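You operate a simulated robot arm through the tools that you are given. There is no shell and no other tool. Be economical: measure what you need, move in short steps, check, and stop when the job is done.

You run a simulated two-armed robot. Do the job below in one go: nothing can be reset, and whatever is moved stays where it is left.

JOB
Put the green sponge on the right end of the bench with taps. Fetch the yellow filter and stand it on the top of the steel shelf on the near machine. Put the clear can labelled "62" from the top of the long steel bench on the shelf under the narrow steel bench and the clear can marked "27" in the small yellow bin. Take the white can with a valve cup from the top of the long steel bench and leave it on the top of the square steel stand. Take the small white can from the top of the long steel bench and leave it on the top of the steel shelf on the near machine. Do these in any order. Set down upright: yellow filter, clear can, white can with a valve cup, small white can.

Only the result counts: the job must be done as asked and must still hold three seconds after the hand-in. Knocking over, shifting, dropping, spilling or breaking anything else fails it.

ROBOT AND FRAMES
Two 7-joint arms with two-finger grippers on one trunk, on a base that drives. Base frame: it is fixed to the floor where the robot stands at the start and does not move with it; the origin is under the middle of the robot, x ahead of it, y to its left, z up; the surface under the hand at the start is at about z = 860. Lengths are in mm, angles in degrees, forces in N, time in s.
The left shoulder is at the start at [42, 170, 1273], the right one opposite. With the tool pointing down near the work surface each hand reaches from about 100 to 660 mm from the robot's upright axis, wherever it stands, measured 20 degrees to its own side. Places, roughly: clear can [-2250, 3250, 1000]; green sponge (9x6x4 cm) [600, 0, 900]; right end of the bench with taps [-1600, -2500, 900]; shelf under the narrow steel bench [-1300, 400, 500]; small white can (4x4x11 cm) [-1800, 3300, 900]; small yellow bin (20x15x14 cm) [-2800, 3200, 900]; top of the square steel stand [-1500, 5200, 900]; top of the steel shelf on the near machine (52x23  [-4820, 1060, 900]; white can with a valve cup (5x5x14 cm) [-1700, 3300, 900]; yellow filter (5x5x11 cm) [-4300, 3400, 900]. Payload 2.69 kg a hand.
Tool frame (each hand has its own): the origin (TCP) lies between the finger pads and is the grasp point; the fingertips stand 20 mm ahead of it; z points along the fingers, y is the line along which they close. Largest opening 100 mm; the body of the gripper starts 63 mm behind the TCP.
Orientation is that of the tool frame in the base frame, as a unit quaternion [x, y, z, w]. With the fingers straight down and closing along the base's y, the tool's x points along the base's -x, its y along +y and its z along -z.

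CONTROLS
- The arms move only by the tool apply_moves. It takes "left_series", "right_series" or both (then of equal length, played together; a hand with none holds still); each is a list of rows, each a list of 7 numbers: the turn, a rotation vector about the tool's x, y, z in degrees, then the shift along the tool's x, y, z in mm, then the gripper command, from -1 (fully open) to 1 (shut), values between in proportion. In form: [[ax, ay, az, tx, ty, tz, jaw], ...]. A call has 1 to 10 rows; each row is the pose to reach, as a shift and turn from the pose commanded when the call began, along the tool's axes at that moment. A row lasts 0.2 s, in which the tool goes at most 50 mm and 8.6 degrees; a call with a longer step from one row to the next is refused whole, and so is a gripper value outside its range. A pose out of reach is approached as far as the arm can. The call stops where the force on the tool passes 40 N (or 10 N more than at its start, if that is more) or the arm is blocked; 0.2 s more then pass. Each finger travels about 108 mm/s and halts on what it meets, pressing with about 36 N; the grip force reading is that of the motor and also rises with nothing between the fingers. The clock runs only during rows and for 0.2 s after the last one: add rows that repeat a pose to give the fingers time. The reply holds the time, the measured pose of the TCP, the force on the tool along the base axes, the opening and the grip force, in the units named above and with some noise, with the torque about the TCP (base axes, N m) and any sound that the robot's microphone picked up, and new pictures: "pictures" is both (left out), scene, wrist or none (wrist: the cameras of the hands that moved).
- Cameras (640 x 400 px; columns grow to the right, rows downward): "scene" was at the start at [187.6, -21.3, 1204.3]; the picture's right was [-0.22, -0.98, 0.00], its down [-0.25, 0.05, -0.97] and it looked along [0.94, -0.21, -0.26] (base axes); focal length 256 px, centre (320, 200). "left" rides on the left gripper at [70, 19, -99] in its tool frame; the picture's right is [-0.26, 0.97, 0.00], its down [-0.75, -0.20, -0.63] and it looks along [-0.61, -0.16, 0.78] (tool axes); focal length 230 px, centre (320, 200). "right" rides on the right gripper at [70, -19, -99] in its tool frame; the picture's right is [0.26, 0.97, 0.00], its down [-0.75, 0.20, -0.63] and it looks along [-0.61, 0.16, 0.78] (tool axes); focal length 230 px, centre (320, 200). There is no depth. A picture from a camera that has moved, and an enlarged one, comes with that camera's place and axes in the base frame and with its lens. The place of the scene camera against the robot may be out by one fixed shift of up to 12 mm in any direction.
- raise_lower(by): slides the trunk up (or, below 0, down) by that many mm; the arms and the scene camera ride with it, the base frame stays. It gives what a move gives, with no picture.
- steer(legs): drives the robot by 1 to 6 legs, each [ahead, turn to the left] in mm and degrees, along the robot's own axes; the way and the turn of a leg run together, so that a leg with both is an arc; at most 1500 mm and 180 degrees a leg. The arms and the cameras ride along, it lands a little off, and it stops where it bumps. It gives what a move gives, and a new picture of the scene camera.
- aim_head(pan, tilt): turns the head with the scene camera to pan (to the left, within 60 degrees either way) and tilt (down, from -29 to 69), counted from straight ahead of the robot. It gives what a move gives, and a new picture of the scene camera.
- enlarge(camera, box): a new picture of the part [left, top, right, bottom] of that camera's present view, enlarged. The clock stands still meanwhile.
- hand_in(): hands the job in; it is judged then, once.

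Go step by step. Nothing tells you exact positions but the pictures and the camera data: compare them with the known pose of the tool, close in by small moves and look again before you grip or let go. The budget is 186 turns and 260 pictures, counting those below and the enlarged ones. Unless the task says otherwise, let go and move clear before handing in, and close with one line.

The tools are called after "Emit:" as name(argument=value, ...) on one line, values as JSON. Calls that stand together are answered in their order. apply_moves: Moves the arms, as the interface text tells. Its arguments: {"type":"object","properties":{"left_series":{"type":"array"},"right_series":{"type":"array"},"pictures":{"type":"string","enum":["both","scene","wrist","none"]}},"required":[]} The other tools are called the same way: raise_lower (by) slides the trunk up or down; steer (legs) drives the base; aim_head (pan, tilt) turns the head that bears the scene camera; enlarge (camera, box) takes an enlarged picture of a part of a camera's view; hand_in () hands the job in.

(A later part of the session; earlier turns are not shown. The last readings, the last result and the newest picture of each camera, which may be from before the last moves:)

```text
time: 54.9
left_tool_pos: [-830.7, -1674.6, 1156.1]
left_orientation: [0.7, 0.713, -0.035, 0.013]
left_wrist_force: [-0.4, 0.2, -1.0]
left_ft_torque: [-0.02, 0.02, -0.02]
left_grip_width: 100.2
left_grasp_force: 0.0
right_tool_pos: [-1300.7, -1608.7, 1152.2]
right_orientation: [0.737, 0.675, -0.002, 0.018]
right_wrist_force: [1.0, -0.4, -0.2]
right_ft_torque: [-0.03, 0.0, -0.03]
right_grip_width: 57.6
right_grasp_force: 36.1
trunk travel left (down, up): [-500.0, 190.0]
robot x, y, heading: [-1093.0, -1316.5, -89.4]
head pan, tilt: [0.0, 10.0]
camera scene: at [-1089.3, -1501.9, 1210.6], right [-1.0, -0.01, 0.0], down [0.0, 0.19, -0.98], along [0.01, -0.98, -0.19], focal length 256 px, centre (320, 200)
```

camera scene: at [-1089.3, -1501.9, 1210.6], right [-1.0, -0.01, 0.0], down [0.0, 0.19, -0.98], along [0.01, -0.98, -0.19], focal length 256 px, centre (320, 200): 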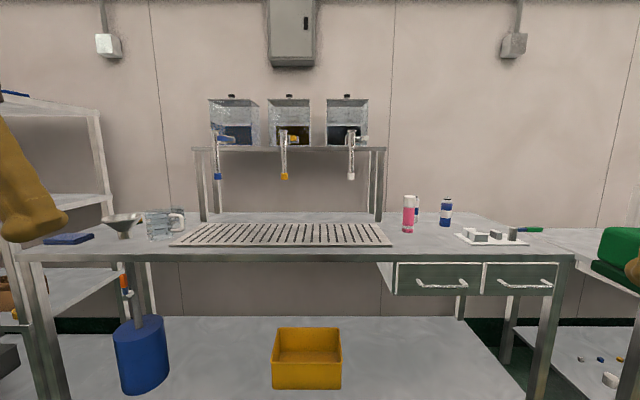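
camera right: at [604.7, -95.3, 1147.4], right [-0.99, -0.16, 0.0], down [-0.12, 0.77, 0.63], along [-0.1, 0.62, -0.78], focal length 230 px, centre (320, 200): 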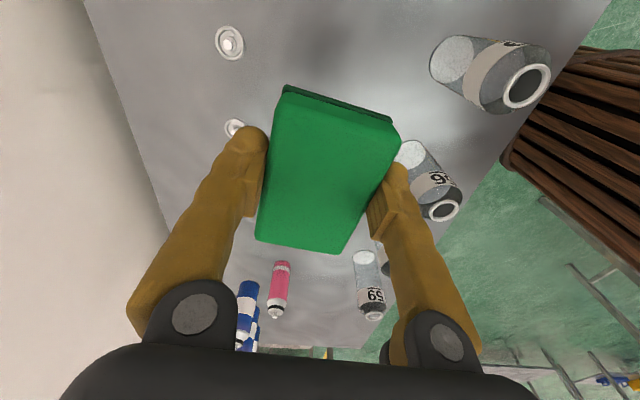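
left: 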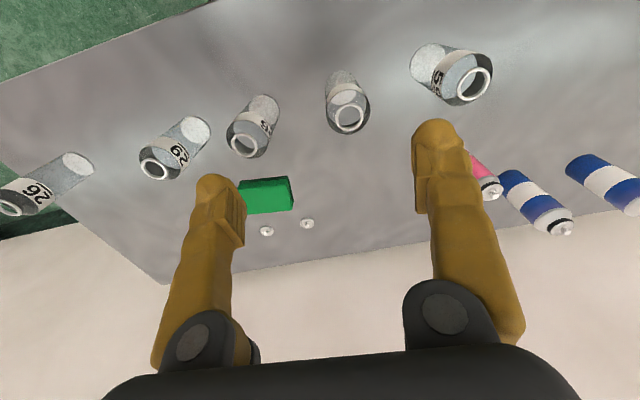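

The right end of the tap bench holds two bottles and a small tray, with free surface between them. I'll drive up to it.

Emit:
steer(legs=[[0, -33], [650, 0], [0, 33]])

Emit:
aim_head(pan=-15, tilt=35)

```text
time: 55.7
left_tool_pos: [-838.9, -1603.9, 1139.7]
left_orientation: [0.704, 0.71, -0.01, -0.013]
left_wrist_force: [-0.8, 0.3, -1.0]
left_ft_torque: [-0.06, -0.04, 0.02]
left_grip_width: 100.0
left_grasp_force: 0.1
right_tool_pos: [-1300.2, -1581.6, 1151.5]
right_orientation: [0.76, 0.649, 0.013, 0.03]
right_wrist_force: [-1.7, -0.1, 0.1]
right_ft_torque: [-0.06, -0.07, 0.01]
right_grip_width: 57.7
right_grasp_force: 36.1
trunk travel left (down, up): [-500.0, 190.0]
robot x, y, heading: [-1095.0, -1316.1, -90.0]
head pan, tilt: [0.0, 10.0]
stopped in leg 1: the robot was blocked; the commanded pose is now the measured one
camera scene: at [-1094.7, -1499.6, 1210.9], right [-1.0, 0.0, 0.0], down [0.0, 0.19, -0.98], along [0.0, -0.98, -0.19], focal length 256 px, centre (320, 200)
```

scene: 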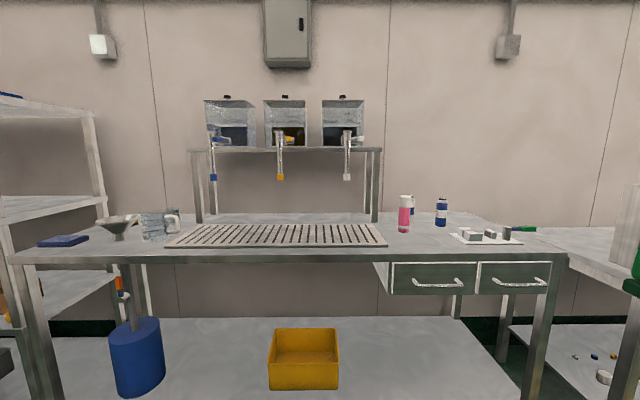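

```text
time: 56.6
left_tool_pos: [-835.7, -1608.8, 1138.6]
left_orientation: [0.705, 0.709, -0.011, -0.013]
left_wrist_force: [-1.1, -0.2, -0.8]
left_ft_torque: [0.03, -0.01, 0.0]
left_grip_width: 100.1
left_grasp_force: 0.0
right_tool_pos: [-1298.3, -1584.5, 1151.2]
right_orientation: [0.759, 0.65, 0.011, 0.028]
right_wrist_force: [0.0, 0.6, -1.1]
right_ft_torque: [0.02, -0.02, 0.04]
right_grip_width: 57.9
right_grasp_force: 35.9
trunk travel left (down, up): [-500.0, 190.0]
robot x, y, heading: [-1092.6, -1318.7, -90.0]
head pan, tilt: [-15.0, 35.0]
camera scene: at [-1114.6, -1493.2, 1170.7], right [-0.97, 0.26, 0.0], down [0.15, 0.57, -0.81], along [-0.21, -0.78, -0.59], focal length 256 px, centre (320, 200)
```

scene: 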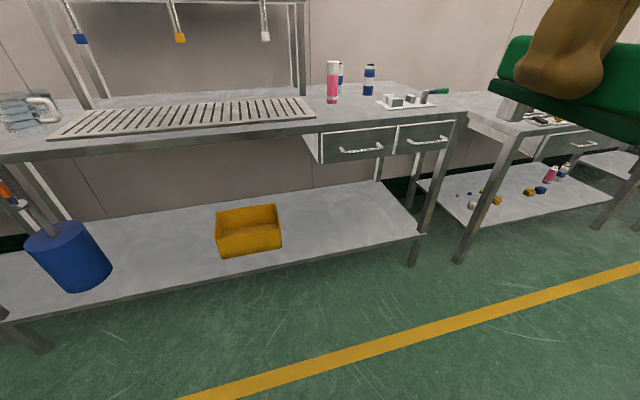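

The turn was blocked again. The hands are probably tucked in too close, so I'll extend both a little forward and retry.

Emit:
apply_moves(left_series=[[0, 0, 0, -40, -10, 0, -1], [0, 0, 0, -80, -20, 0, -1], [0, 0, 0, -120, -30, 0, -1]], right_series=[[0, 0, 0, -40, 0, 0, 1], [0, 0, 0, -80, 0, 0, 1], [0, 0, 0, -120, 0, 0, 1]], pictures="none")

Emit:
steer(legs=[[0, -33]])

```text
time: 57.4
left_tool_pos: [-863.9, -1738.5, 1163.1]
left_orientation: [0.705, 0.708, -0.033, 0.009]
left_wrist_force: [0.0, -0.8, 0.2]
left_ft_torque: [0.06, -0.05, -0.02]
left_grip_width: 100.1
left_grasp_force: 0.0
right_tool_pos: [-1316.2, -1686.2, 1158.2]
right_orientation: [0.75, 0.661, 0.002, 0.026]
right_wrist_force: [1.0, -0.7, 0.0]
right_ft_torque: [0.04, 0.0, -0.03]
right_grip_width: 58.0
right_grasp_force: 36.6
trunk travel left (down, up): [-500.0, 190.0]
robot x, y, heading: [-1098.2, -1314.4, -90.2]
head pan, tilt: [-15.0, 35.0]
```

```text
time: 58.2
left_tool_pos: [-877.3, -1703.6, 1175.9]
left_orientation: [0.716, 0.696, -0.04, 0.024]
left_wrist_force: [-0.7, 1.2, -0.2]
left_ft_torque: [-0.07, -0.07, 0.02]
left_grip_width: 99.8
left_grasp_force: 0.2
right_tool_pos: [-1329.0, -1638.5, 1170.0]
right_orientation: [0.759, 0.649, -0.008, 0.041]
right_wrist_force: [-1.1, 0.8, -0.4]
right_ft_torque: [-0.05, -0.05, 0.05]
right_grip_width: 57.8
right_grasp_force: 35.5
trunk travel left (down, up): [-500.0, 190.0]
robot x, y, heading: [-1099.2, -1316.8, -91.9]
head pan, tilt: [-15.0, 35.0]
stopped in leg 1: the robot was blocked; the commanded pose is now the measured one
camera scene: at [-1122.2, -1490.0, 1170.9], right [-0.96, 0.29, 0.0], down [0.17, 0.56, -0.81], along [-0.24, -0.77, -0.59], focal length 256 px, centre (320, 200)
```

scene: 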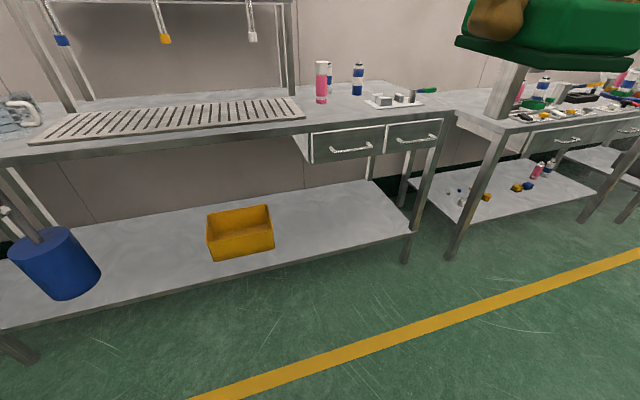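

It was blocked again, so I'll look up at the arms to see where they touch.

Emit:
aim_head(pan=40, tilt=-29)

Emit:
aim_head(pan=-40, tilt=-29)

```text
time: 59.5
left_tool_pos: [-874.9, -1708.5, 1175.3]
left_orientation: [0.717, 0.696, -0.039, 0.02]
left_wrist_force: [-0.7, -0.1, 0.6]
left_ft_torque: [0.01, -0.04, -0.01]
left_grip_width: 100.2
left_grasp_force: 0.1
right_tool_pos: [-1326.8, -1641.4, 1169.1]
right_orientation: [0.759, 0.649, -0.008, 0.038]
right_wrist_force: [-0.3, 0.0, 0.0]
right_ft_torque: [0.04, -0.04, -0.03]
right_grip_width: 57.6
right_grasp_force: 36.0
trunk travel left (down, up): [-500.0, 190.0]
robot x, y, heading: [-1098.8, -1321.4, -92.1]
head pan, tilt: [40.0, -28.6]
camera scene: at [-1053.0, -1463.4, 1267.2], right [-0.79, -0.62, -0.01], down [0.3, -0.36, -0.88], along [0.54, -0.7, 0.47], focal length 256 px, centre (320, 200)
```

scene: 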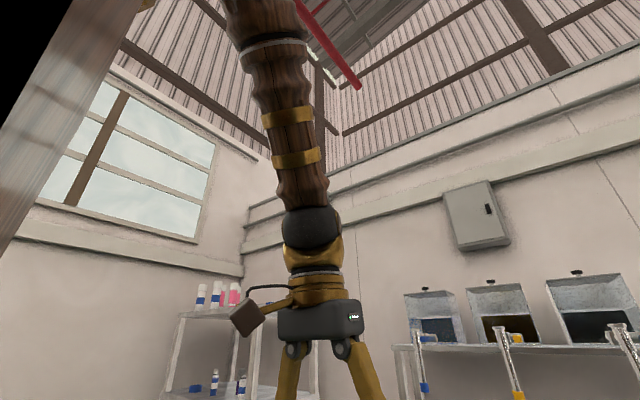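

```text
time: 61.1
left_tool_pos: [-874.8, -1708.0, 1175.2]
left_orientation: [0.717, 0.696, -0.04, 0.021]
left_wrist_force: [0.4, 1.8, 0.2]
left_ft_torque: [0.04, 0.03, -0.02]
left_grip_width: 99.6
left_grasp_force: 0.1
right_tool_pos: [-1326.1, -1640.9, 1169.1]
right_orientation: [0.76, 0.649, -0.008, 0.039]
right_wrist_force: [0.4, 0.3, -0.1]
right_ft_torque: [0.01, 0.01, 0.0]
right_grip_width: 57.8
right_grasp_force: 36.2
trunk travel left (down, up): [-500.0, 190.0]
robot x, y, heading: [-1100.8, -1315.3, -91.9]
head pan, tilt: [-40.0, -28.6]
camera scene: at [-1138.8, -1459.7, 1267.4], right [-0.74, 0.67, 0.01], down [-0.32, -0.34, -0.88], along [-0.59, -0.66, 0.47], focal length 256 px, centre (320, 200)
```

scene: 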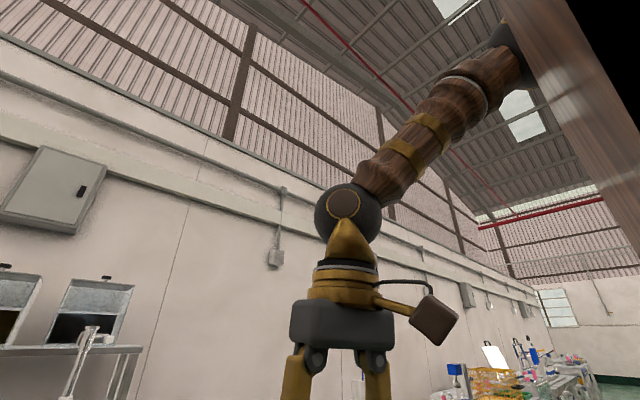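

No outside contact is visible; the elbows are raised high by the close hand poses. I'll extend the hands farther forward, centre the head and try smaller turns.

Emit:
apply_moves(left_series=[[0, 0, 0, -30, 0, 10, -1], [0, 0, 0, -60, 0, 20, -1], [0, 0, 0, -90, 0, 30, -1]], right_series=[[0, 0, 0, -40, 0, 10, 1], [0, 0, 0, -80, 0, 20, 1], [0, 0, 0, -120, 0, 30, 1]], pictures="none")

Emit:
aim_head(pan=0, tilt=20)

Emit:
steer(legs=[[0, -12]])

```text
time: 61.9
left_tool_pos: [-876.0, -1803.2, 1151.0]
left_orientation: [0.717, 0.696, -0.04, 0.02]
left_wrist_force: [0.1, -1.0, -0.3]
left_ft_torque: [0.08, 0.01, -0.02]
left_grip_width: 100.0
left_grasp_force: 0.1
right_tool_pos: [-1343.6, -1764.8, 1145.8]
right_orientation: [0.76, 0.649, -0.008, 0.037]
right_wrist_force: [0.6, -0.1, -0.5]
right_ft_torque: [0.05, -0.01, 0.02]
right_grip_width: 57.6
right_grasp_force: 35.9
trunk travel left (down, up): [-500.0, 190.0]
robot x, y, heading: [-1095.0, -1316.8, -92.2]
head pan, tilt: [-40.0, -28.6]
```

```text
time: 63.0
left_tool_pos: [-877.5, -1799.3, 1153.3]
left_orientation: [0.717, 0.696, -0.04, 0.021]
left_wrist_force: [-0.2, 0.0, 1.5]
left_ft_torque: [0.01, 0.0, 0.04]
left_grip_width: 99.9
left_grasp_force: 0.0
right_tool_pos: [-1344.2, -1762.0, 1147.5]
right_orientation: [0.76, 0.649, -0.008, 0.038]
right_wrist_force: [-0.2, -0.1, -0.2]
right_ft_torque: [0.01, 0.03, -0.02]
right_grip_width: 57.7
right_grasp_force: 36.1
trunk travel left (down, up): [-500.0, 190.0]
robot x, y, heading: [-1094.3, -1319.8, -91.9]
head pan, tilt: [0.0, 20.0]
camera scene: at [-1097.3, -1501.6, 1194.4], right [-1.0, 0.03, 0.0], down [0.01, 0.36, -0.93], along [-0.03, -0.93, -0.36], focal length 256 px, centre (320, 200)
```

scene: 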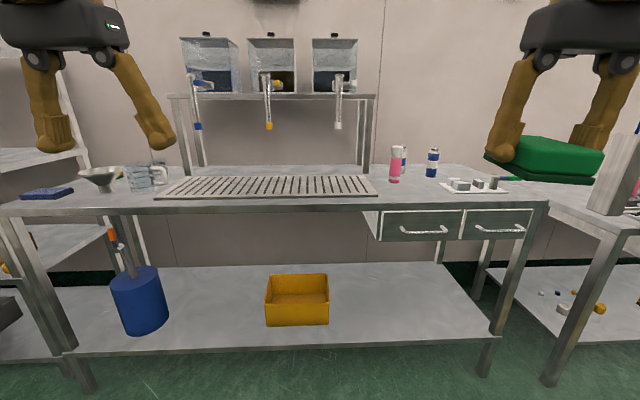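

```text
time: 64.2
left_tool_pos: [-983.1, -1833.6, 1153.6]
left_orientation: [0.786, 0.617, -0.043, 0.016]
left_wrist_force: [0.3, 0.5, 0.1]
left_ft_torque: [-0.02, -0.05, -0.03]
left_grip_width: 99.9
left_grasp_force: 0.0
right_tool_pos: [-1432.8, -1699.5, 1147.4]
right_orientation: [0.824, 0.565, -0.012, 0.037]
right_wrist_force: [-0.3, -0.1, 0.7]
right_ft_torque: [0.0, -0.03, 0.01]
right_grip_width: 57.7
right_grasp_force: 36.9
trunk travel left (down, up): [-500.0, 190.0]
robot x, y, heading: [-1096.8, -1315.9, -104.3]
head pan, tilt: [0.0, 20.0]
camera scene: at [-1135.5, -1496.3, 1194.3], right [-0.97, 0.24, 0.0], down [0.09, 0.35, -0.93], along [-0.23, -0.91, -0.36], focal length 256 px, centre (320, 200)
```

scene: 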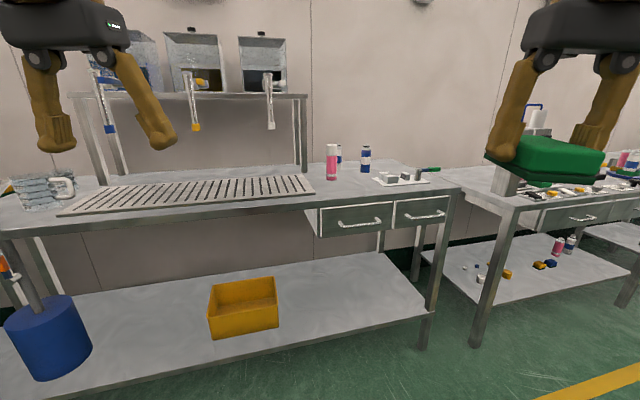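

That works with the hands farther out. On to the bench's right end.

Emit:
steer(legs=[[0, -20], [560, 0], [0, 34]])

Emit:
aim_head(pan=-10, tilt=30)

```text
time: 70.2
left_tool_pos: [-1175.5, -2240.6, 1160.1]
left_orientation: [0.705, 0.708, -0.046, 0.027]
left_wrist_force: [0.4, -0.2, 0.2]
left_ft_torque: [-0.01, 0.0, 0.01]
left_grip_width: 100.1
left_grasp_force: 0.0
right_tool_pos: [-1643.6, -2217.2, 1154.4]
right_orientation: [0.749, 0.661, -0.011, 0.045]
right_wrist_force: [0.6, -0.6, 0.3]
right_ft_torque: [-0.03, 0.0, -0.02]
right_grip_width: 57.7
right_grasp_force: 36.2
trunk travel left (down, up): [-500.0, 190.0]
robot x, y, heading: [-1413.5, -1782.2, -90.3]
head pan, tilt: [0.0, 20.0]
camera scene: at [-1408.6, -1967.0, 1194.3], right [-1.0, 0.0, 0.0], down [0.0, 0.36, -0.93], along [0.0, -0.93, -0.36], focal length 256 px, centre (320, 200)
```

scene: 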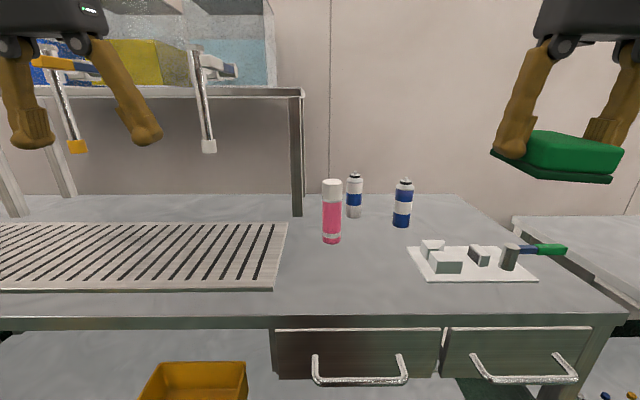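

```text
time: 71.0
left_tool_pos: [-1174.4, -2218.9, 1167.6]
left_orientation: [0.706, 0.706, -0.051, 0.033]
left_wrist_force: [0.0, 0.1, 1.1]
left_ft_torque: [-0.02, 0.0, 0.01]
left_grip_width: 100.1
left_grasp_force: 0.0
right_tool_pos: [-1642.5, -2197.8, 1160.7]
right_orientation: [0.749, 0.661, -0.017, 0.052]
right_wrist_force: [0.0, 1.5, -0.5]
right_ft_torque: [-0.02, -0.01, -0.02]
right_grip_width: 57.6
right_grasp_force: 36.6
trunk travel left (down, up): [-500.0, 190.0]
robot x, y, heading: [-1415.1, -1781.2, -90.3]
head pan, tilt: [-10.0, 30.0]
camera scene: at [-1424.2, -1960.9, 1178.7], right [-0.98, 0.18, 0.0], down [0.09, 0.51, -0.86], along [-0.15, -0.84, -0.51], focal length 256 px, centre (320, 200)
```

scene: 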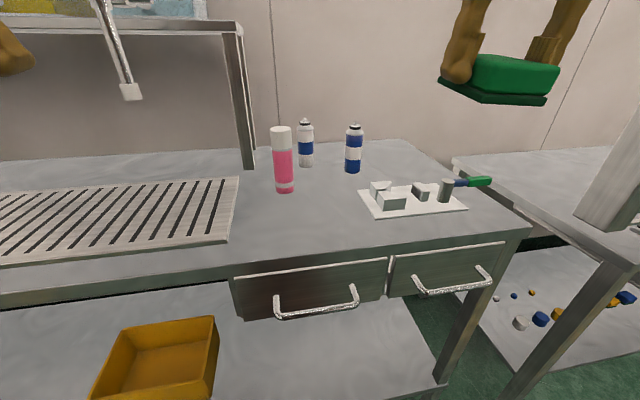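

I plan to set the sponge down at about [-1540, -2370], between the pink bottle and the tray. The hand goes above that spot first.

Emit:
apply_moves(right_series=[[0.5, 1, 0, -24, 19, 30, 1], [1, 2, 0, -48, 38, 60, 1], [1.6, 2.7, 0, -71, 57, 90, 1], [2.2, 3.6, 0, -95, 76, 120, 1], [2.7, 4.5, 0, -118, 95, 150, 1], [3.2, 5.4, 0, -142, 114, 180, 1]], pictures="both")

```text
time: 72.5
left_tool_pos: [-1175.6, -2197.6, 1176.0]
left_orientation: [0.704, 0.706, -0.058, 0.04]
left_wrist_force: [0.4, 0.7, 1.2]
left_ft_torque: [-0.12, -0.01, 0.03]
left_grip_width: 100.2
left_grasp_force: 0.0
right_tool_pos: [-1539.7, -2352.6, 1013.9]
right_orientation: [0.749, 0.662, -0.008, 0.006]
right_wrist_force: [0.2, 0.7, -0.2]
right_ft_torque: [-0.12, -0.01, 0.0]
right_grip_width: 57.6
right_grasp_force: 36.2
trunk travel left (down, up): [-500.0, 190.0]
robot x, y, heading: [-1413.9, -1784.1, -90.0]
head pan, tilt: [-10.0, 30.0]
stopped in row 6 (right hand): the arm was blocked; the commanded pose is now the measured one
camera scene: at [-1424.3, -1957.9, 1179.2], right [-0.98, 0.18, 0.0], down [0.09, 0.5, -0.86], along [-0.15, -0.85, -0.51], focal length 256 px, centre (320, 200)
camera right: at [-1550.1, -2280.2, 1109.6], right [0.99, 0.14, -0.01], down [0.11, -0.76, 0.64], along [0.08, -0.64, -0.76], focal length 230 px, centre (320, 200)
```

scene: 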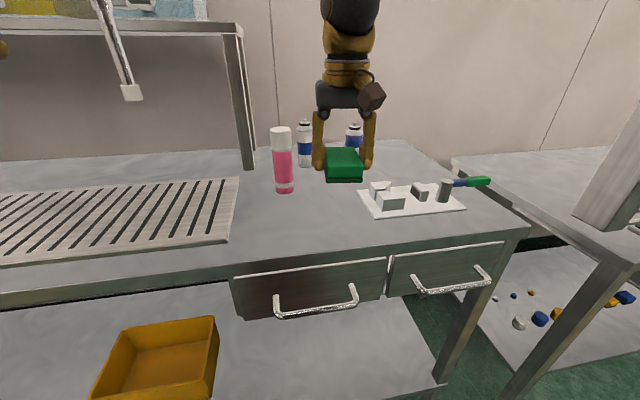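
right: 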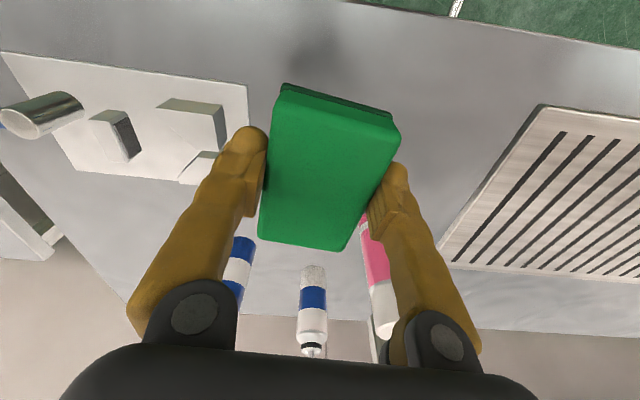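

The spot looks right, so I'll lower the sponge.

Emit:
apply_moves(right_series=[[0, 0, 0, 0, 0, 30, 1], [0, 0, 0, 0, 0, 60, 1], [0, 0, 0, 0, 0, 80, 1], [0, 0, 0, 0, 0, 90, 1]], pictures="scene")

```text
time: 72.9
left_tool_pos: [-1175.9, -2182.4, 1181.7]
left_orientation: [0.705, 0.705, -0.063, 0.046]
left_wrist_force: [0.5, 0.6, -0.7]
left_ft_torque: [-0.02, -0.01, 0.01]
left_grip_width: 100.0
left_grasp_force: 0.1
right_tool_pos: [-1541.3, -2341.8, 1009.5]
right_orientation: [0.749, 0.662, -0.013, 0.011]
right_wrist_force: [-0.6, 0.2, -0.5]
right_ft_torque: [-0.12, -0.02, 0.01]
right_grip_width: 57.8
right_grasp_force: 35.8
trunk travel left (down, up): [-500.0, 190.0]
robot x, y, heading: [-1412.7, -1785.2, -90.3]
head pan, tilt: [-10.0, 30.0]
stopped in row 1 (right hand): the arm was blocked; the commanded pose is now the measured one
camera scene: at [-1424.4, -1961.5, 1178.6], right [-0.98, 0.18, 0.0], down [0.09, 0.51, -0.86], along [-0.15, -0.84, -0.51], focal length 256 px, centre (320, 200)
```

scene: 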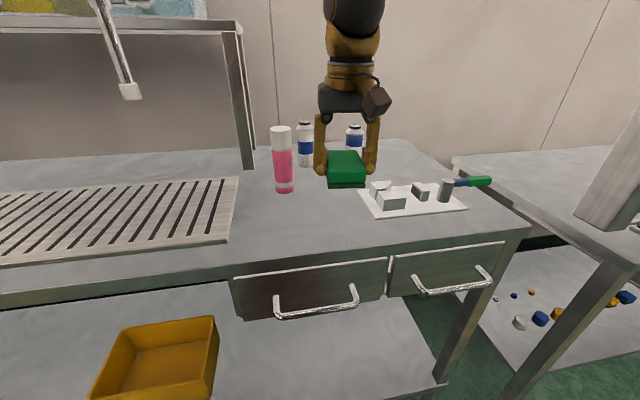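

The hand itself won't descend without self-contact, so I'll lower the whole trunk instead.

Emit:
raise_lower(by=-75)

```text
time: 74.0
left_tool_pos: [-1175.7, -2184.2, 1105.4]
left_orientation: [0.705, 0.705, -0.062, 0.044]
left_wrist_force: [0.3, 0.5, 0.3]
left_ft_torque: [0.02, 0.0, 0.03]
left_grip_width: 99.9
left_grasp_force: 0.1
right_tool_pos: [-1540.8, -2343.3, 931.0]
right_orientation: [0.75, 0.661, -0.011, 0.01]
right_wrist_force: [-0.5, 0.4, -0.2]
right_ft_torque: [-0.04, 0.01, -0.01]
right_grip_width: 57.7
right_grasp_force: 36.0
trunk travel left (down, up): [-425.0, 265.0]
robot x, y, heading: [-1415.1, -1786.1, -90.5]
head pan, tilt: [-10.0, 30.0]
```

The trunk works well. The sponge bottom is near z 902, so I'll lower a bit more while watching the force.

Emit:
raise_lower(by=-15)

Emit:
enlarge(camera="scene", box=[240, 80, 480, 230])

```text
time: 74.6
left_tool_pos: [-1175.7, -2184.5, 1089.3]
left_orientation: [0.705, 0.705, -0.062, 0.044]
left_wrist_force: [0.5, -0.9, 0.2]
left_ft_torque: [0.0, 0.0, 0.04]
left_grip_width: 100.0
left_grasp_force: 0.1
right_tool_pos: [-1540.0, -2343.8, 917.2]
right_orientation: [0.75, 0.661, -0.011, 0.01]
right_wrist_force: [-0.7, -0.1, 0.3]
right_ft_torque: [-0.01, -0.01, 0.0]
right_grip_width: 57.6
right_grasp_force: 36.1
trunk travel left (down, up): [-410.0, 280.0]
robot x, y, heading: [-1414.3, -1779.4, -90.1]
head pan, tilt: [-10.0, 30.0]
```

```text
2.67 times, centred on (360, 155) of scene
camera zoom: at [-1424.4, -1961.1, 1088.3], right [-0.98, 0.18, 0.0], down [0.09, 0.51, -0.86], along [-0.15, -0.84, -0.51], focal length 682 px, centre (213, 320)
```

zoom: 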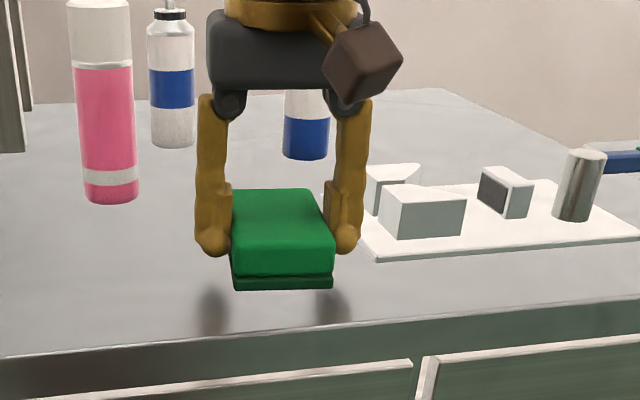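

The sponge is a little close to the front edge, so I'll drive forward 35 mm and then lower the last bit.

Emit:
steer(legs=[[35, 0]])

Emit:
raise_lower(by=-18)

Emit:
enlarge(camera="scene", box=[240, 80, 480, 230])

```text
time: 75.5
left_tool_pos: [-1175.2, -2223.7, 1089.5]
left_orientation: [0.705, 0.706, -0.062, 0.043]
left_wrist_force: [1.0, -0.1, -0.1]
left_ft_torque: [0.09, 0.02, 0.01]
left_grip_width: 100.1
left_grasp_force: 0.0
right_tool_pos: [-1540.7, -2381.9, 915.6]
right_orientation: [0.749, 0.662, -0.01, 0.009]
right_wrist_force: [0.9, -1.4, -0.9]
right_ft_torque: [0.08, 0.01, 0.01]
right_grip_width: 57.8
right_grasp_force: 36.2
trunk travel left (down, up): [-410.0, 280.0]
robot x, y, heading: [-1413.1, -1819.9, -90.0]
head pan, tilt: [-10.0, 30.0]
camera scene: at [-1424.5, -1999.6, 1087.8], right [-0.98, 0.18, 0.0], down [0.09, 0.51, -0.86], along [-0.15, -0.84, -0.52], focal length 256 px, centre (320, 200)
```

scene: 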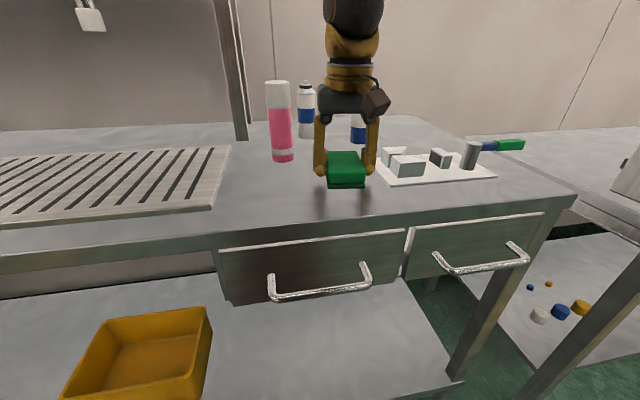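

```text
time: 76.1
left_tool_pos: [-1176.2, -2178.7, 1072.1]
left_orientation: [0.705, 0.705, -0.062, 0.043]
left_wrist_force: [0.4, 1.0, 1.0]
left_ft_torque: [-0.07, 0.02, -0.02]
left_grip_width: 99.9
left_grasp_force: 0.1
right_tool_pos: [-1540.9, -2347.4, 919.8]
right_orientation: [0.749, 0.662, -0.021, 0.018]
right_wrist_force: [0.1, 0.1, 0.9]
right_ft_torque: [-0.06, 0.02, -0.01]
right_grip_width: 58.0
right_grasp_force: 36.1
trunk travel left (down, up): [-392.0, 298.0]
robot x, y, heading: [-1413.1, -1815.9, -90.1]
head pan, tilt: [-10.0, 30.0]
stopped: the force on the tool passed its limit at 60 N (the readings are from after the stop); the commanded pose is now the measured one
```

```text
2.67 times, centred on (360, 155) of scene
camera zoom: at [-1424.2, -1993.2, 1070.4], right [-0.98, 0.18, 0.0], down [0.09, 0.5, -0.86], along [-0.15, -0.85, -0.51], focal length 682 px, centre (213, 320)
```

zoom: 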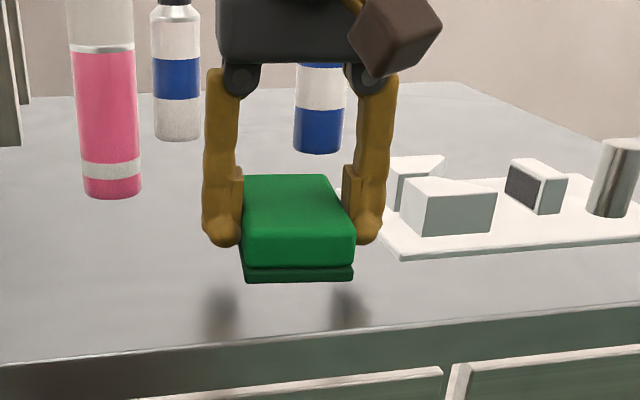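

The move stopped on force and the arms fell back, so the sponge is near the front edge again and about 20 mm above the bench. I'll drive forward 65 mm and check.

Emit:
steer(legs=[[65, 0]])

```text
time: 77.1
left_tool_pos: [-1176.2, -2252.8, 1071.9]
left_orientation: [0.705, 0.706, -0.061, 0.042]
left_wrist_force: [0.2, -0.5, -0.4]
left_ft_torque: [0.06, 0.01, 0.0]
left_grip_width: 100.0
left_grasp_force: 0.1
right_tool_pos: [-1539.4, -2418.8, 917.2]
right_orientation: [0.75, 0.661, -0.018, 0.017]
right_wrist_force: [0.0, -1.2, -0.5]
right_ft_torque: [0.03, 0.0, 0.0]
right_grip_width: 57.7
right_grasp_force: 35.7
trunk travel left (down, up): [-392.0, 298.0]
robot x, y, heading: [-1413.6, -1880.7, -90.0]
head pan, tilt: [-10.0, 30.0]
camera scene: at [-1424.7, -2064.2, 1069.7], right [-0.98, 0.18, 0.0], down [0.09, 0.51, -0.86], along [-0.15, -0.84, -0.52], focal length 256 px, centre (320, 200)
```

scene: 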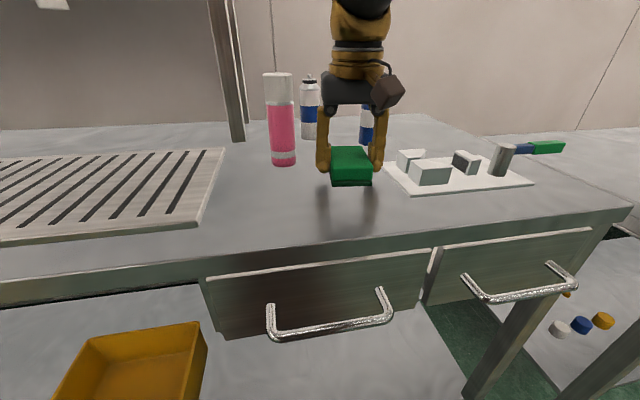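

Margin is good now. I'll lower 14 mm with the trunk, then open.

Emit:
raise_lower(by=-14)

Emit:
enlarge(camera="scene", box=[240, 110, 480, 260])

```text
time: 77.7
left_tool_pos: [-1175.6, -2224.8, 1043.9]
left_orientation: [0.705, 0.707, -0.045, 0.027]
left_wrist_force: [0.8, -0.2, -0.2]
left_ft_torque: [-0.04, 0.0, -0.01]
left_grip_width: 100.1
left_grasp_force: 0.1
right_tool_pos: [-1539.8, -2401.1, 913.2]
right_orientation: [0.75, 0.661, -0.026, 0.024]
right_wrist_force: [0.3, 0.2, 0.7]
right_ft_torque: [0.0, 0.01, 0.01]
right_grip_width: 57.8
right_grasp_force: 35.8
trunk travel left (down, up): [-378.0, 312.0]
robot x, y, heading: [-1414.3, -1877.7, -90.3]
head pan, tilt: [-10.0, 30.0]
```

```text
2.67 times, centred on (360, 185) of scene
camera zoom: at [-1424.5, -2060.1, 1056.3], right [-0.98, 0.18, 0.0], down [0.09, 0.51, -0.86], along [-0.15, -0.84, -0.51], focal length 682 px, centre (213, 240)
```

zoom: 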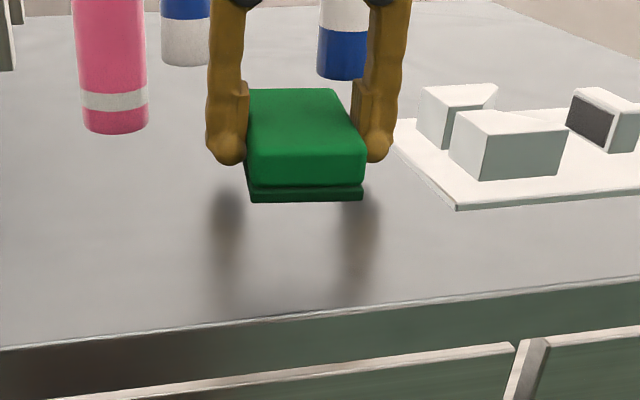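

The hand stopped 10 mm above what I commanded, so the sponge is resting on the bench. I'll open slightly and rise.

Emit:
apply_moves(right_series=[[0, 0, 0, 0, 0, 0, 0], [0, 0, 0, 0, 0, 0, -0.5], [0, 0, 0, 0, 0, 0, -0.5]], pictures="none")

Emit:
raise_lower(by=122)

Emit:
enlarge(camera="scene", box=[0, 0, 640, 400])

```text
time: 78.5
left_tool_pos: [-1174.7, -2227.2, 1044.8]
left_orientation: [0.706, 0.707, -0.044, 0.026]
left_wrist_force: [-0.7, -0.7, -0.5]
left_ft_torque: [0.01, 0.0, 0.0]
left_grip_width: 100.1
left_grasp_force: 0.2
right_tool_pos: [-1541.8, -2401.6, 911.5]
right_orientation: [0.75, 0.661, -0.025, 0.023]
right_wrist_force: [-0.1, 0.4, 0.9]
right_ft_torque: [-0.02, 0.02, 0.03]
right_grip_width: 75.1
right_grasp_force: 0.0
trunk travel left (down, up): [-378.0, 312.0]
robot x, y, heading: [-1414.4, -1883.5, -90.5]
head pan, tilt: [-10.0, 30.0]
```

```text
time: 80.0
left_tool_pos: [-1175.5, -2227.4, 1163.6]
left_orientation: [0.706, 0.707, -0.042, 0.024]
left_wrist_force: [-1.2, -0.4, 0.5]
left_ft_torque: [-0.01, -0.01, -0.02]
left_grip_width: 100.1
left_grasp_force: 0.0
right_tool_pos: [-1539.9, -2403.5, 1032.5]
right_orientation: [0.75, 0.661, -0.025, 0.023]
right_wrist_force: [0.5, 0.7, 0.3]
right_ft_torque: [0.01, 0.03, 0.0]
right_grip_width: 75.0
right_grasp_force: 0.0
trunk travel left (down, up): [-500.0, 190.0]
robot x, y, heading: [-1415.2, -1885.3, -90.4]
head pan, tilt: [-10.0, 30.0]
```

```text
1.00 times, centred on (320, 200) of scene (not enlarged: the box is as wide or as high as the picture)
camera zoom: at [-1424.6, -2063.6, 1178.0], right [-0.98, 0.18, 0.0], down [0.09, 0.51, -0.86], along [-0.15, -0.84, -0.51], focal length 256 px, centre (320, 200)
```

zoom: 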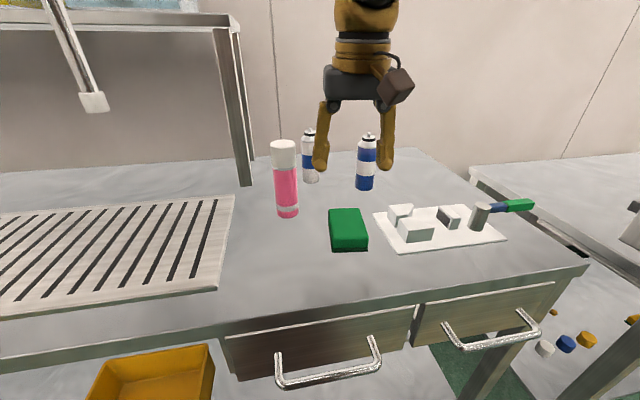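

The sponge is placed. I'll back away, raise the trunk, and bring the arms to lower, more forward carrying poses to avoid self-contact.

Emit:
steer(legs=[[-500, 0]])

Emit:
raise_lower(by=150)

Emit:
apply_moves(left_series=[[0, 0, 0, -15, -5, 40, -1], [0, 0, 0, -30, -10, 80, -1], [0, 0, 0, -45, -15, 120, -1], [0, 0, 0, -60, -20, 160, -1], [0, 0, 0, -75, -20, 200, -1]], right_series=[[0, 0, 0, 15, -15, 20, -1], [0, 0, 0, 30, -30, 40, -1], [0, 0, 0, 45, -45, 60, -1], [0, 0, 0, 60, -60, 70, -1], [0, 0, 0, 80, -70, 80, -1]], pictures="none")

```text
time: 83.0
left_tool_pos: [-1174.4, -1726.0, 1164.6]
left_orientation: [0.707, 0.706, -0.043, 0.025]
left_wrist_force: [-0.6, 0.1, -0.6]
left_ft_torque: [-0.01, -0.03, 0.04]
left_grip_width: 99.9
left_grasp_force: 0.0
right_tool_pos: [-1540.6, -1900.4, 1032.3]
right_orientation: [0.751, 0.659, -0.026, 0.024]
right_wrist_force: [0.7, 0.1, 0.9]
right_ft_torque: [-0.02, 0.02, -0.03]
right_grip_width: 74.9
right_grasp_force: 0.1
trunk travel left (down, up): [-500.0, 190.0]
robot x, y, heading: [-1412.1, -1380.2, -90.2]
head pan, tilt: [-10.0, 30.0]
camera scene: at [-1423.0, -1562.0, 1178.3], right [-0.98, 0.18, 0.0], down [0.09, 0.51, -0.86], along [-0.16, -0.84, -0.51], focal length 256 px, centre (320, 200)
```

scene: 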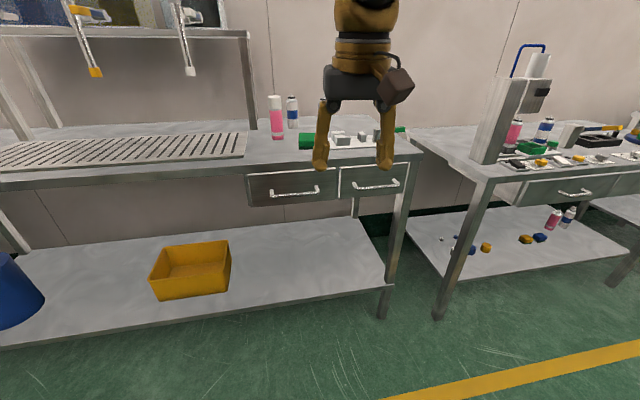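

```text
time: 84.7
left_tool_pos: [-1174.1, -1699.9, 1298.7]
left_orientation: [0.707, 0.706, -0.022, 0.004]
left_wrist_force: [1.0, -0.6, -0.2]
left_ft_torque: [0.01, -0.01, 0.01]
left_grip_width: 99.9
left_grasp_force: 0.1
right_tool_pos: [-1541.5, -1885.0, 1192.4]
right_orientation: [0.75, 0.66, -0.031, 0.028]
right_wrist_force: [0.5, 0.5, -0.6]
right_ft_torque: [-0.01, -0.01, 0.02]
right_grip_width: 75.1
right_grasp_force: 0.1
trunk travel left (down, up): [-650.0, 40.0]
robot x, y, heading: [-1412.4, -1381.8, -90.2]
head pan, tilt: [-10.0, 30.0]
```

```text
time: 85.9
left_tool_pos: [-1201.0, -1806.2, 1129.0]
left_orientation: [0.706, 0.705, -0.048, 0.031]
left_wrist_force: [0.3, 0.2, 0.2]
left_ft_torque: [0.03, 0.0, -0.02]
left_grip_width: 99.9
left_grasp_force: 0.0
right_tool_pos: [-1599.6, -1804.5, 1105.0]
right_orientation: [0.751, 0.659, -0.031, 0.028]
right_wrist_force: [0.3, -0.6, -0.4]
right_ft_torque: [-0.01, 0.02, 0.02]
right_grip_width: 99.8
right_grasp_force: 0.0
trunk travel left (down, up): [-650.0, 40.0]
robot x, y, heading: [-1411.9, -1383.8, -90.6]
head pan, tilt: [-10.0, 30.0]
```

Both hands are now in good carrying poses. I'll turn and head for the aisle at about [-380, 0].

Emit:
aim_head(pan=0, tilt=12)

Emit:
steer(legs=[[0, 72], [0, 72]])

```text
time: 86.7
left_tool_pos: [-1200.2, -1803.6, 1130.4]
left_orientation: [0.707, 0.705, -0.047, 0.03]
left_wrist_force: [0.7, 0.0, -1.1]
left_ft_torque: [-0.02, 0.02, 0.0]
left_grip_width: 99.9
left_grasp_force: 0.0
right_tool_pos: [-1598.7, -1803.8, 1104.6]
right_orientation: [0.751, 0.659, -0.031, 0.029]
right_wrist_force: [-0.4, -0.6, -0.1]
right_ft_torque: [0.03, -0.02, 0.01]
right_grip_width: 100.1
right_grasp_force: 0.1
trunk travel left (down, up): [-650.0, 40.0]
robot x, y, heading: [-1410.0, -1378.2, -90.5]
head pan, tilt: [0.0, 12.0]
camera scene: at [-1407.4, -1570.1, 1357.1], right [-1.0, 0.01, 0.0], down [0.0, 0.23, -0.97], along [-0.01, -0.97, -0.23], focal length 256 px, centre (320, 200)
```

scene: 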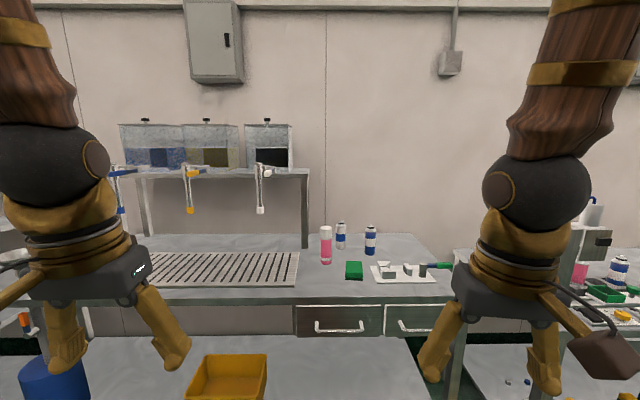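

```text
time: 93.5
left_tool_pos: [-1340.4, -915.4, 1129.7]
left_orientation: [-0.458, 0.887, 0.014, 0.054]
left_wrist_force: [-0.3, 0.7, -0.4]
left_ft_torque: [-0.02, 0.03, 0.04]
left_grip_width: 99.9
left_grasp_force: 0.0
right_tool_pos: [-1015.6, -1147.4, 1105.9]
right_orientation: [-0.4, 0.915, 0.017, 0.038]
right_wrist_force: [-0.5, 0.5, 0.8]
right_ft_torque: [-0.01, -0.04, 0.0]
right_grip_width: 100.0
right_grasp_force: 0.1
trunk travel left (down, up): [-650.0, 40.0]
robot x, y, heading: [-1393.4, -1390.8, 54.0]
head pan, tilt: [0.0, 12.0]
camera scene: at [-1283.2, -1240.9, 1357.2], right [0.81, -0.58, 0.0], down [-0.13, -0.18, -0.97], along [0.57, 0.79, -0.22], focal length 256 px, centre (320, 200)
```

scene: 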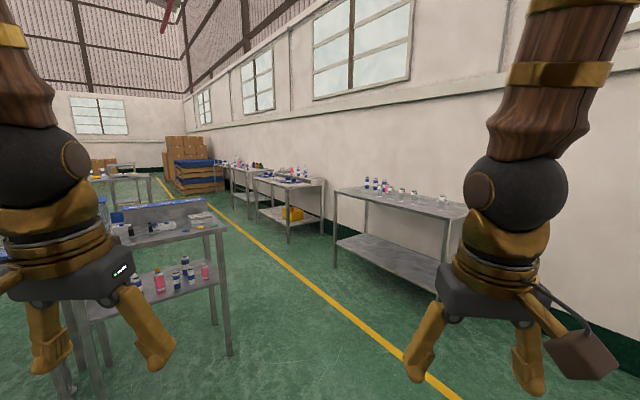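

The way is clear. I'll drive up the aisle between the narrow bench on the left and the side benches on the right.

Emit:
steer(legs=[[1450, 0], [0, 36], [1300, 0]])

```text
time: 108.6
left_tool_pos: [-807.7, 1483.5, 1137.3]
left_orientation: [0.714, -0.697, -0.036, -0.053]
left_wrist_force: [0.4, -0.1, 0.1]
left_ft_torque: [-0.05, -0.02, -0.03]
left_grip_width: 99.8
left_grasp_force: 0.1
right_tool_pos: [-411.6, 1494.0, 1112.2]
right_orientation: [-0.669, 0.742, 0.034, 0.036]
right_wrist_force: [-0.2, 0.7, -0.4]
right_ft_torque: [0.0, 0.06, 0.03]
right_grip_width: 100.1
right_grasp_force: 0.0
trunk travel left (down, up): [-650.0, 40.0]
robot x, y, heading: [-569.7, 1083.7, 90.9]
head pan, tilt: [0.0, 12.0]
camera scene: at [-568.0, 1271.4, 1357.1], right [1.0, 0.02, 0.0], down [0.0, -0.23, -0.97], along [-0.02, 0.97, -0.23], focal length 256 px, centre (320, 200)
```

scene: 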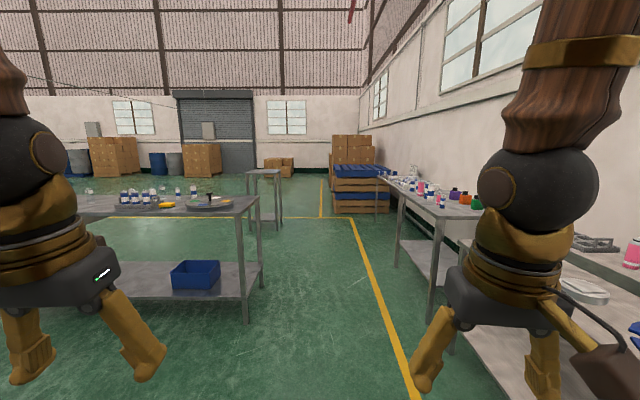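

The long steel bench is ahead to the left. I'll turn towards it and look.

Emit:
steer(legs=[[0, 47]])

```text
time: 111.2
left_tool_pos: [-1011.7, 1172.1, 1142.2]
left_orientation: [0.932, -0.356, -0.062, -0.038]
left_wrist_force: [0.4, -0.1, 0.4]
left_ft_torque: [0.0, -0.01, -0.04]
left_grip_width: 100.0
left_grasp_force: 0.1
right_tool_pos: [-743.8, 1469.9, 1119.7]
right_orientation: [0.908, -0.415, -0.055, -0.022]
right_wrist_force: [0.1, 0.1, -0.3]
right_ft_torque: [0.05, 0.02, -0.03]
right_grip_width: 99.9
right_grasp_force: 0.2
trunk travel left (down, up): [-650.0, 40.0]
robot x, y, heading: [-565.3, 1084.3, 137.7]
head pan, tilt: [0.0, 12.0]
camera scene: at [-700.0, 1213.3, 1357.1], right [0.67, 0.74, 0.0], down [0.17, -0.15, -0.97], along [-0.72, 0.65, -0.22], focal length 256 px, centre (320, 200)
```

scene: 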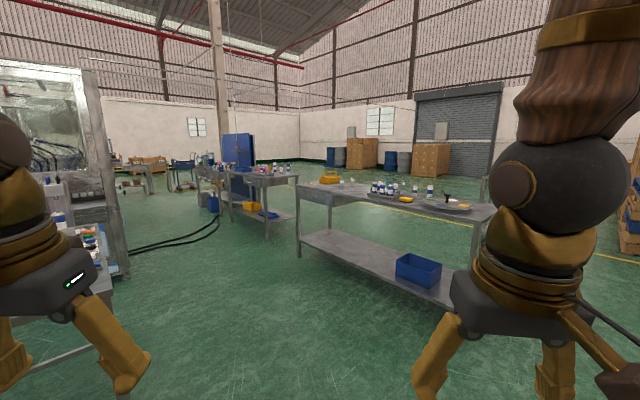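

The floor in front is clear. The long bench carries the yellow bin, cans and a tray, and I'll drive there and face it.

Emit:
steer(legs=[[1500, 0], [0, -47]])

```text
time: 120.8
left_tool_pos: [-1920.1, 2457.6, 1149.5]
left_orientation: [0.711, -0.698, -0.048, -0.064]
left_wrist_force: [-0.3, 0.7, 0.7]
left_ft_torque: [0.03, 0.04, 0.02]
left_grip_width: 99.9
left_grasp_force: 0.1
right_tool_pos: [-1519.4, 2467.9, 1123.9]
right_orientation: [-0.667, 0.742, 0.047, 0.048]
right_wrist_force: [0.0, 0.3, 0.8]
right_ft_torque: [0.0, 0.02, 0.01]
right_grip_width: 99.8
right_grasp_force: 0.0
trunk travel left (down, up): [-650.0, 40.0]
robot x, y, heading: [-1683.7, 2094.5, 91.1]
head pan, tilt: [0.0, 12.0]
camera scene: at [-1679.8, 2280.0, 1357.2], right [1.0, 0.02, 0.0], down [0.0, -0.22, -0.97], along [-0.02, 0.97, -0.22], focal length 256 px, centre (320, 200)
```

scene: 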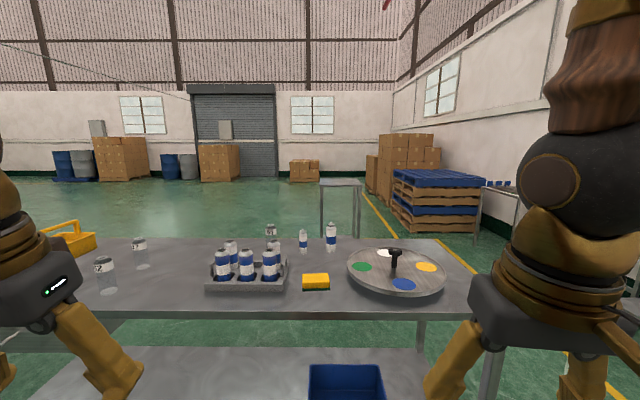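

I see the crate of cans, the turntable, two white cans behind it and three clear cans on the left. I'll zoom in to read the labels.

Emit:
enlarge(camera="scene", box=[60, 210, 220, 310])

Emit:
enlarge(camera="scene", box=[220, 210, 380, 310])

```text
4.00 times, centred on (140, 260) of scene
camera zoom: at [-1679.8, 2280.0, 1357.2], right [1.0, 0.02, 0.0], down [0.0, -0.22, -0.97], along [-0.02, 0.97, -0.22], focal length 1022 px, centre (1040, -40)
```

zoom: 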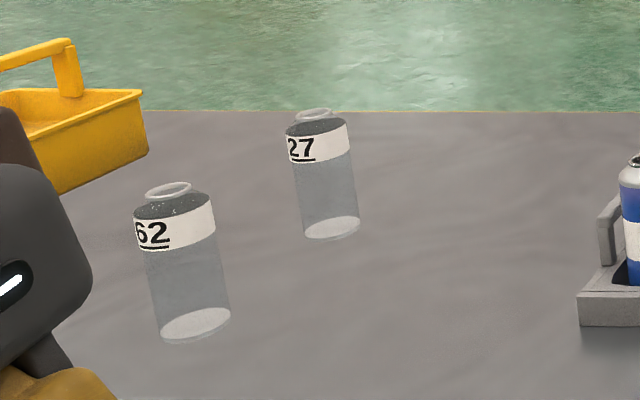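

```text
4.00 times, centred on (300, 260) of scene
camera zoom: at [-1679.8, 2280.0, 1357.2], right [1.0, 0.02, 0.0], down [0.0, -0.22, -0.97], along [-0.02, 0.97, -0.22], focal length 1022 px, centre (400, -40)
```

zoom: 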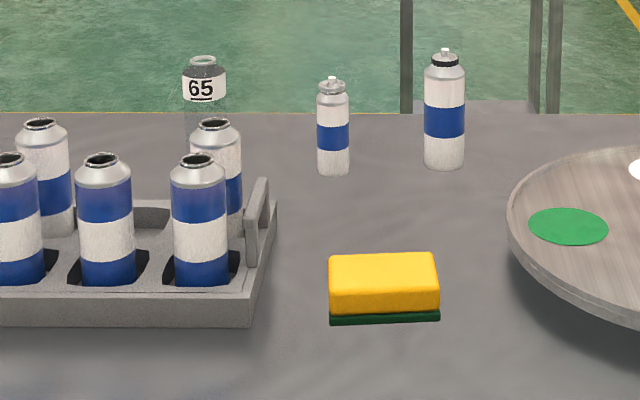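

The "62" can is at about [-2390, 3013], "27" at [-2394, 3180], the small white can at [-1777, 3331] and the valve can at [-1653, 3352]. I'll take the clear cans from this side, using the left hand.

Emit:
steer(legs=[[0, 50], [650, 0], [0, -51]])

Emit:
aim_head(pan=25, tilt=30)

```text
time: 129.1
left_tool_pos: [-2410.2, 2848.2, 1155.1]
left_orientation: [-0.704, 0.705, 0.052, 0.07]
left_wrist_force: [-0.1, 0.3, 0.1]
left_ft_torque: [-0.01, 0.0, -0.01]
left_grip_width: 100.0
left_grasp_force: 0.1
right_tool_pos: [-2010.5, 2849.4, 1132.0]
right_orientation: [-0.66, 0.748, 0.052, 0.054]
right_wrist_force: [0.8, 0.2, -0.7]
right_ft_torque: [0.0, -0.03, 0.01]
right_grip_width: 100.0
right_grasp_force: 0.0
trunk travel left (down, up): [-650.0, 40.0]
robot x, y, heading: [-2188.8, 2498.4, 89.8]
head pan, tilt: [0.0, 12.0]
camera scene: at [-2181.5, 2684.1, 1357.2], right [1.0, 0.0, 0.0], down [0.0, -0.22, -0.97], along [0.0, 0.97, -0.22], focal length 256 px, centre (320, 200)
```

scene: 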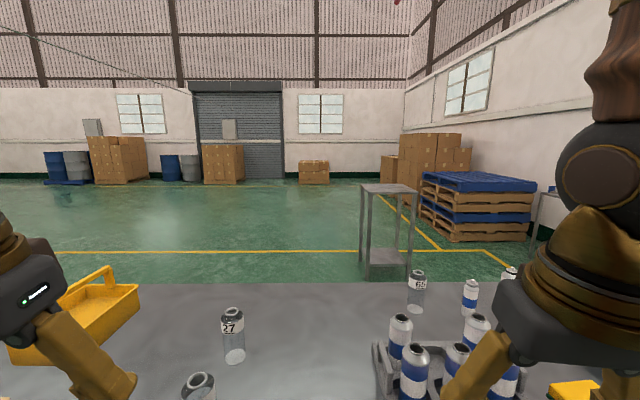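

```text
time: 130.0
left_tool_pos: [-2411.4, 2831.2, 1161.1]
left_orientation: [-0.702, 0.706, 0.058, 0.076]
left_wrist_force: [-0.7, -0.4, -0.3]
left_ft_torque: [0.02, -0.02, -0.03]
left_grip_width: 99.9
left_grasp_force: 0.0
right_tool_pos: [-2010.3, 2833.9, 1137.1]
right_orientation: [-0.659, 0.748, 0.057, 0.058]
right_wrist_force: [-0.6, 0.6, 0.0]
right_ft_torque: [-0.02, 0.0, 0.0]
right_grip_width: 99.8
right_grasp_force: 0.1
trunk travel left (down, up): [-650.0, 40.0]
robot x, y, heading: [-2190.6, 2495.2, 89.8]
head pan, tilt: [25.0, 30.0]
camera scene: at [-2220.3, 2672.7, 1328.3], right [0.91, 0.42, -0.01], down [0.21, -0.47, -0.86], along [-0.36, 0.78, -0.51], focal length 256 px, centre (320, 200)
```

scene: 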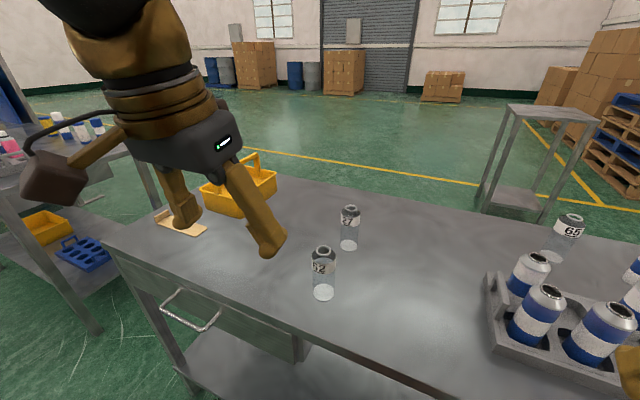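

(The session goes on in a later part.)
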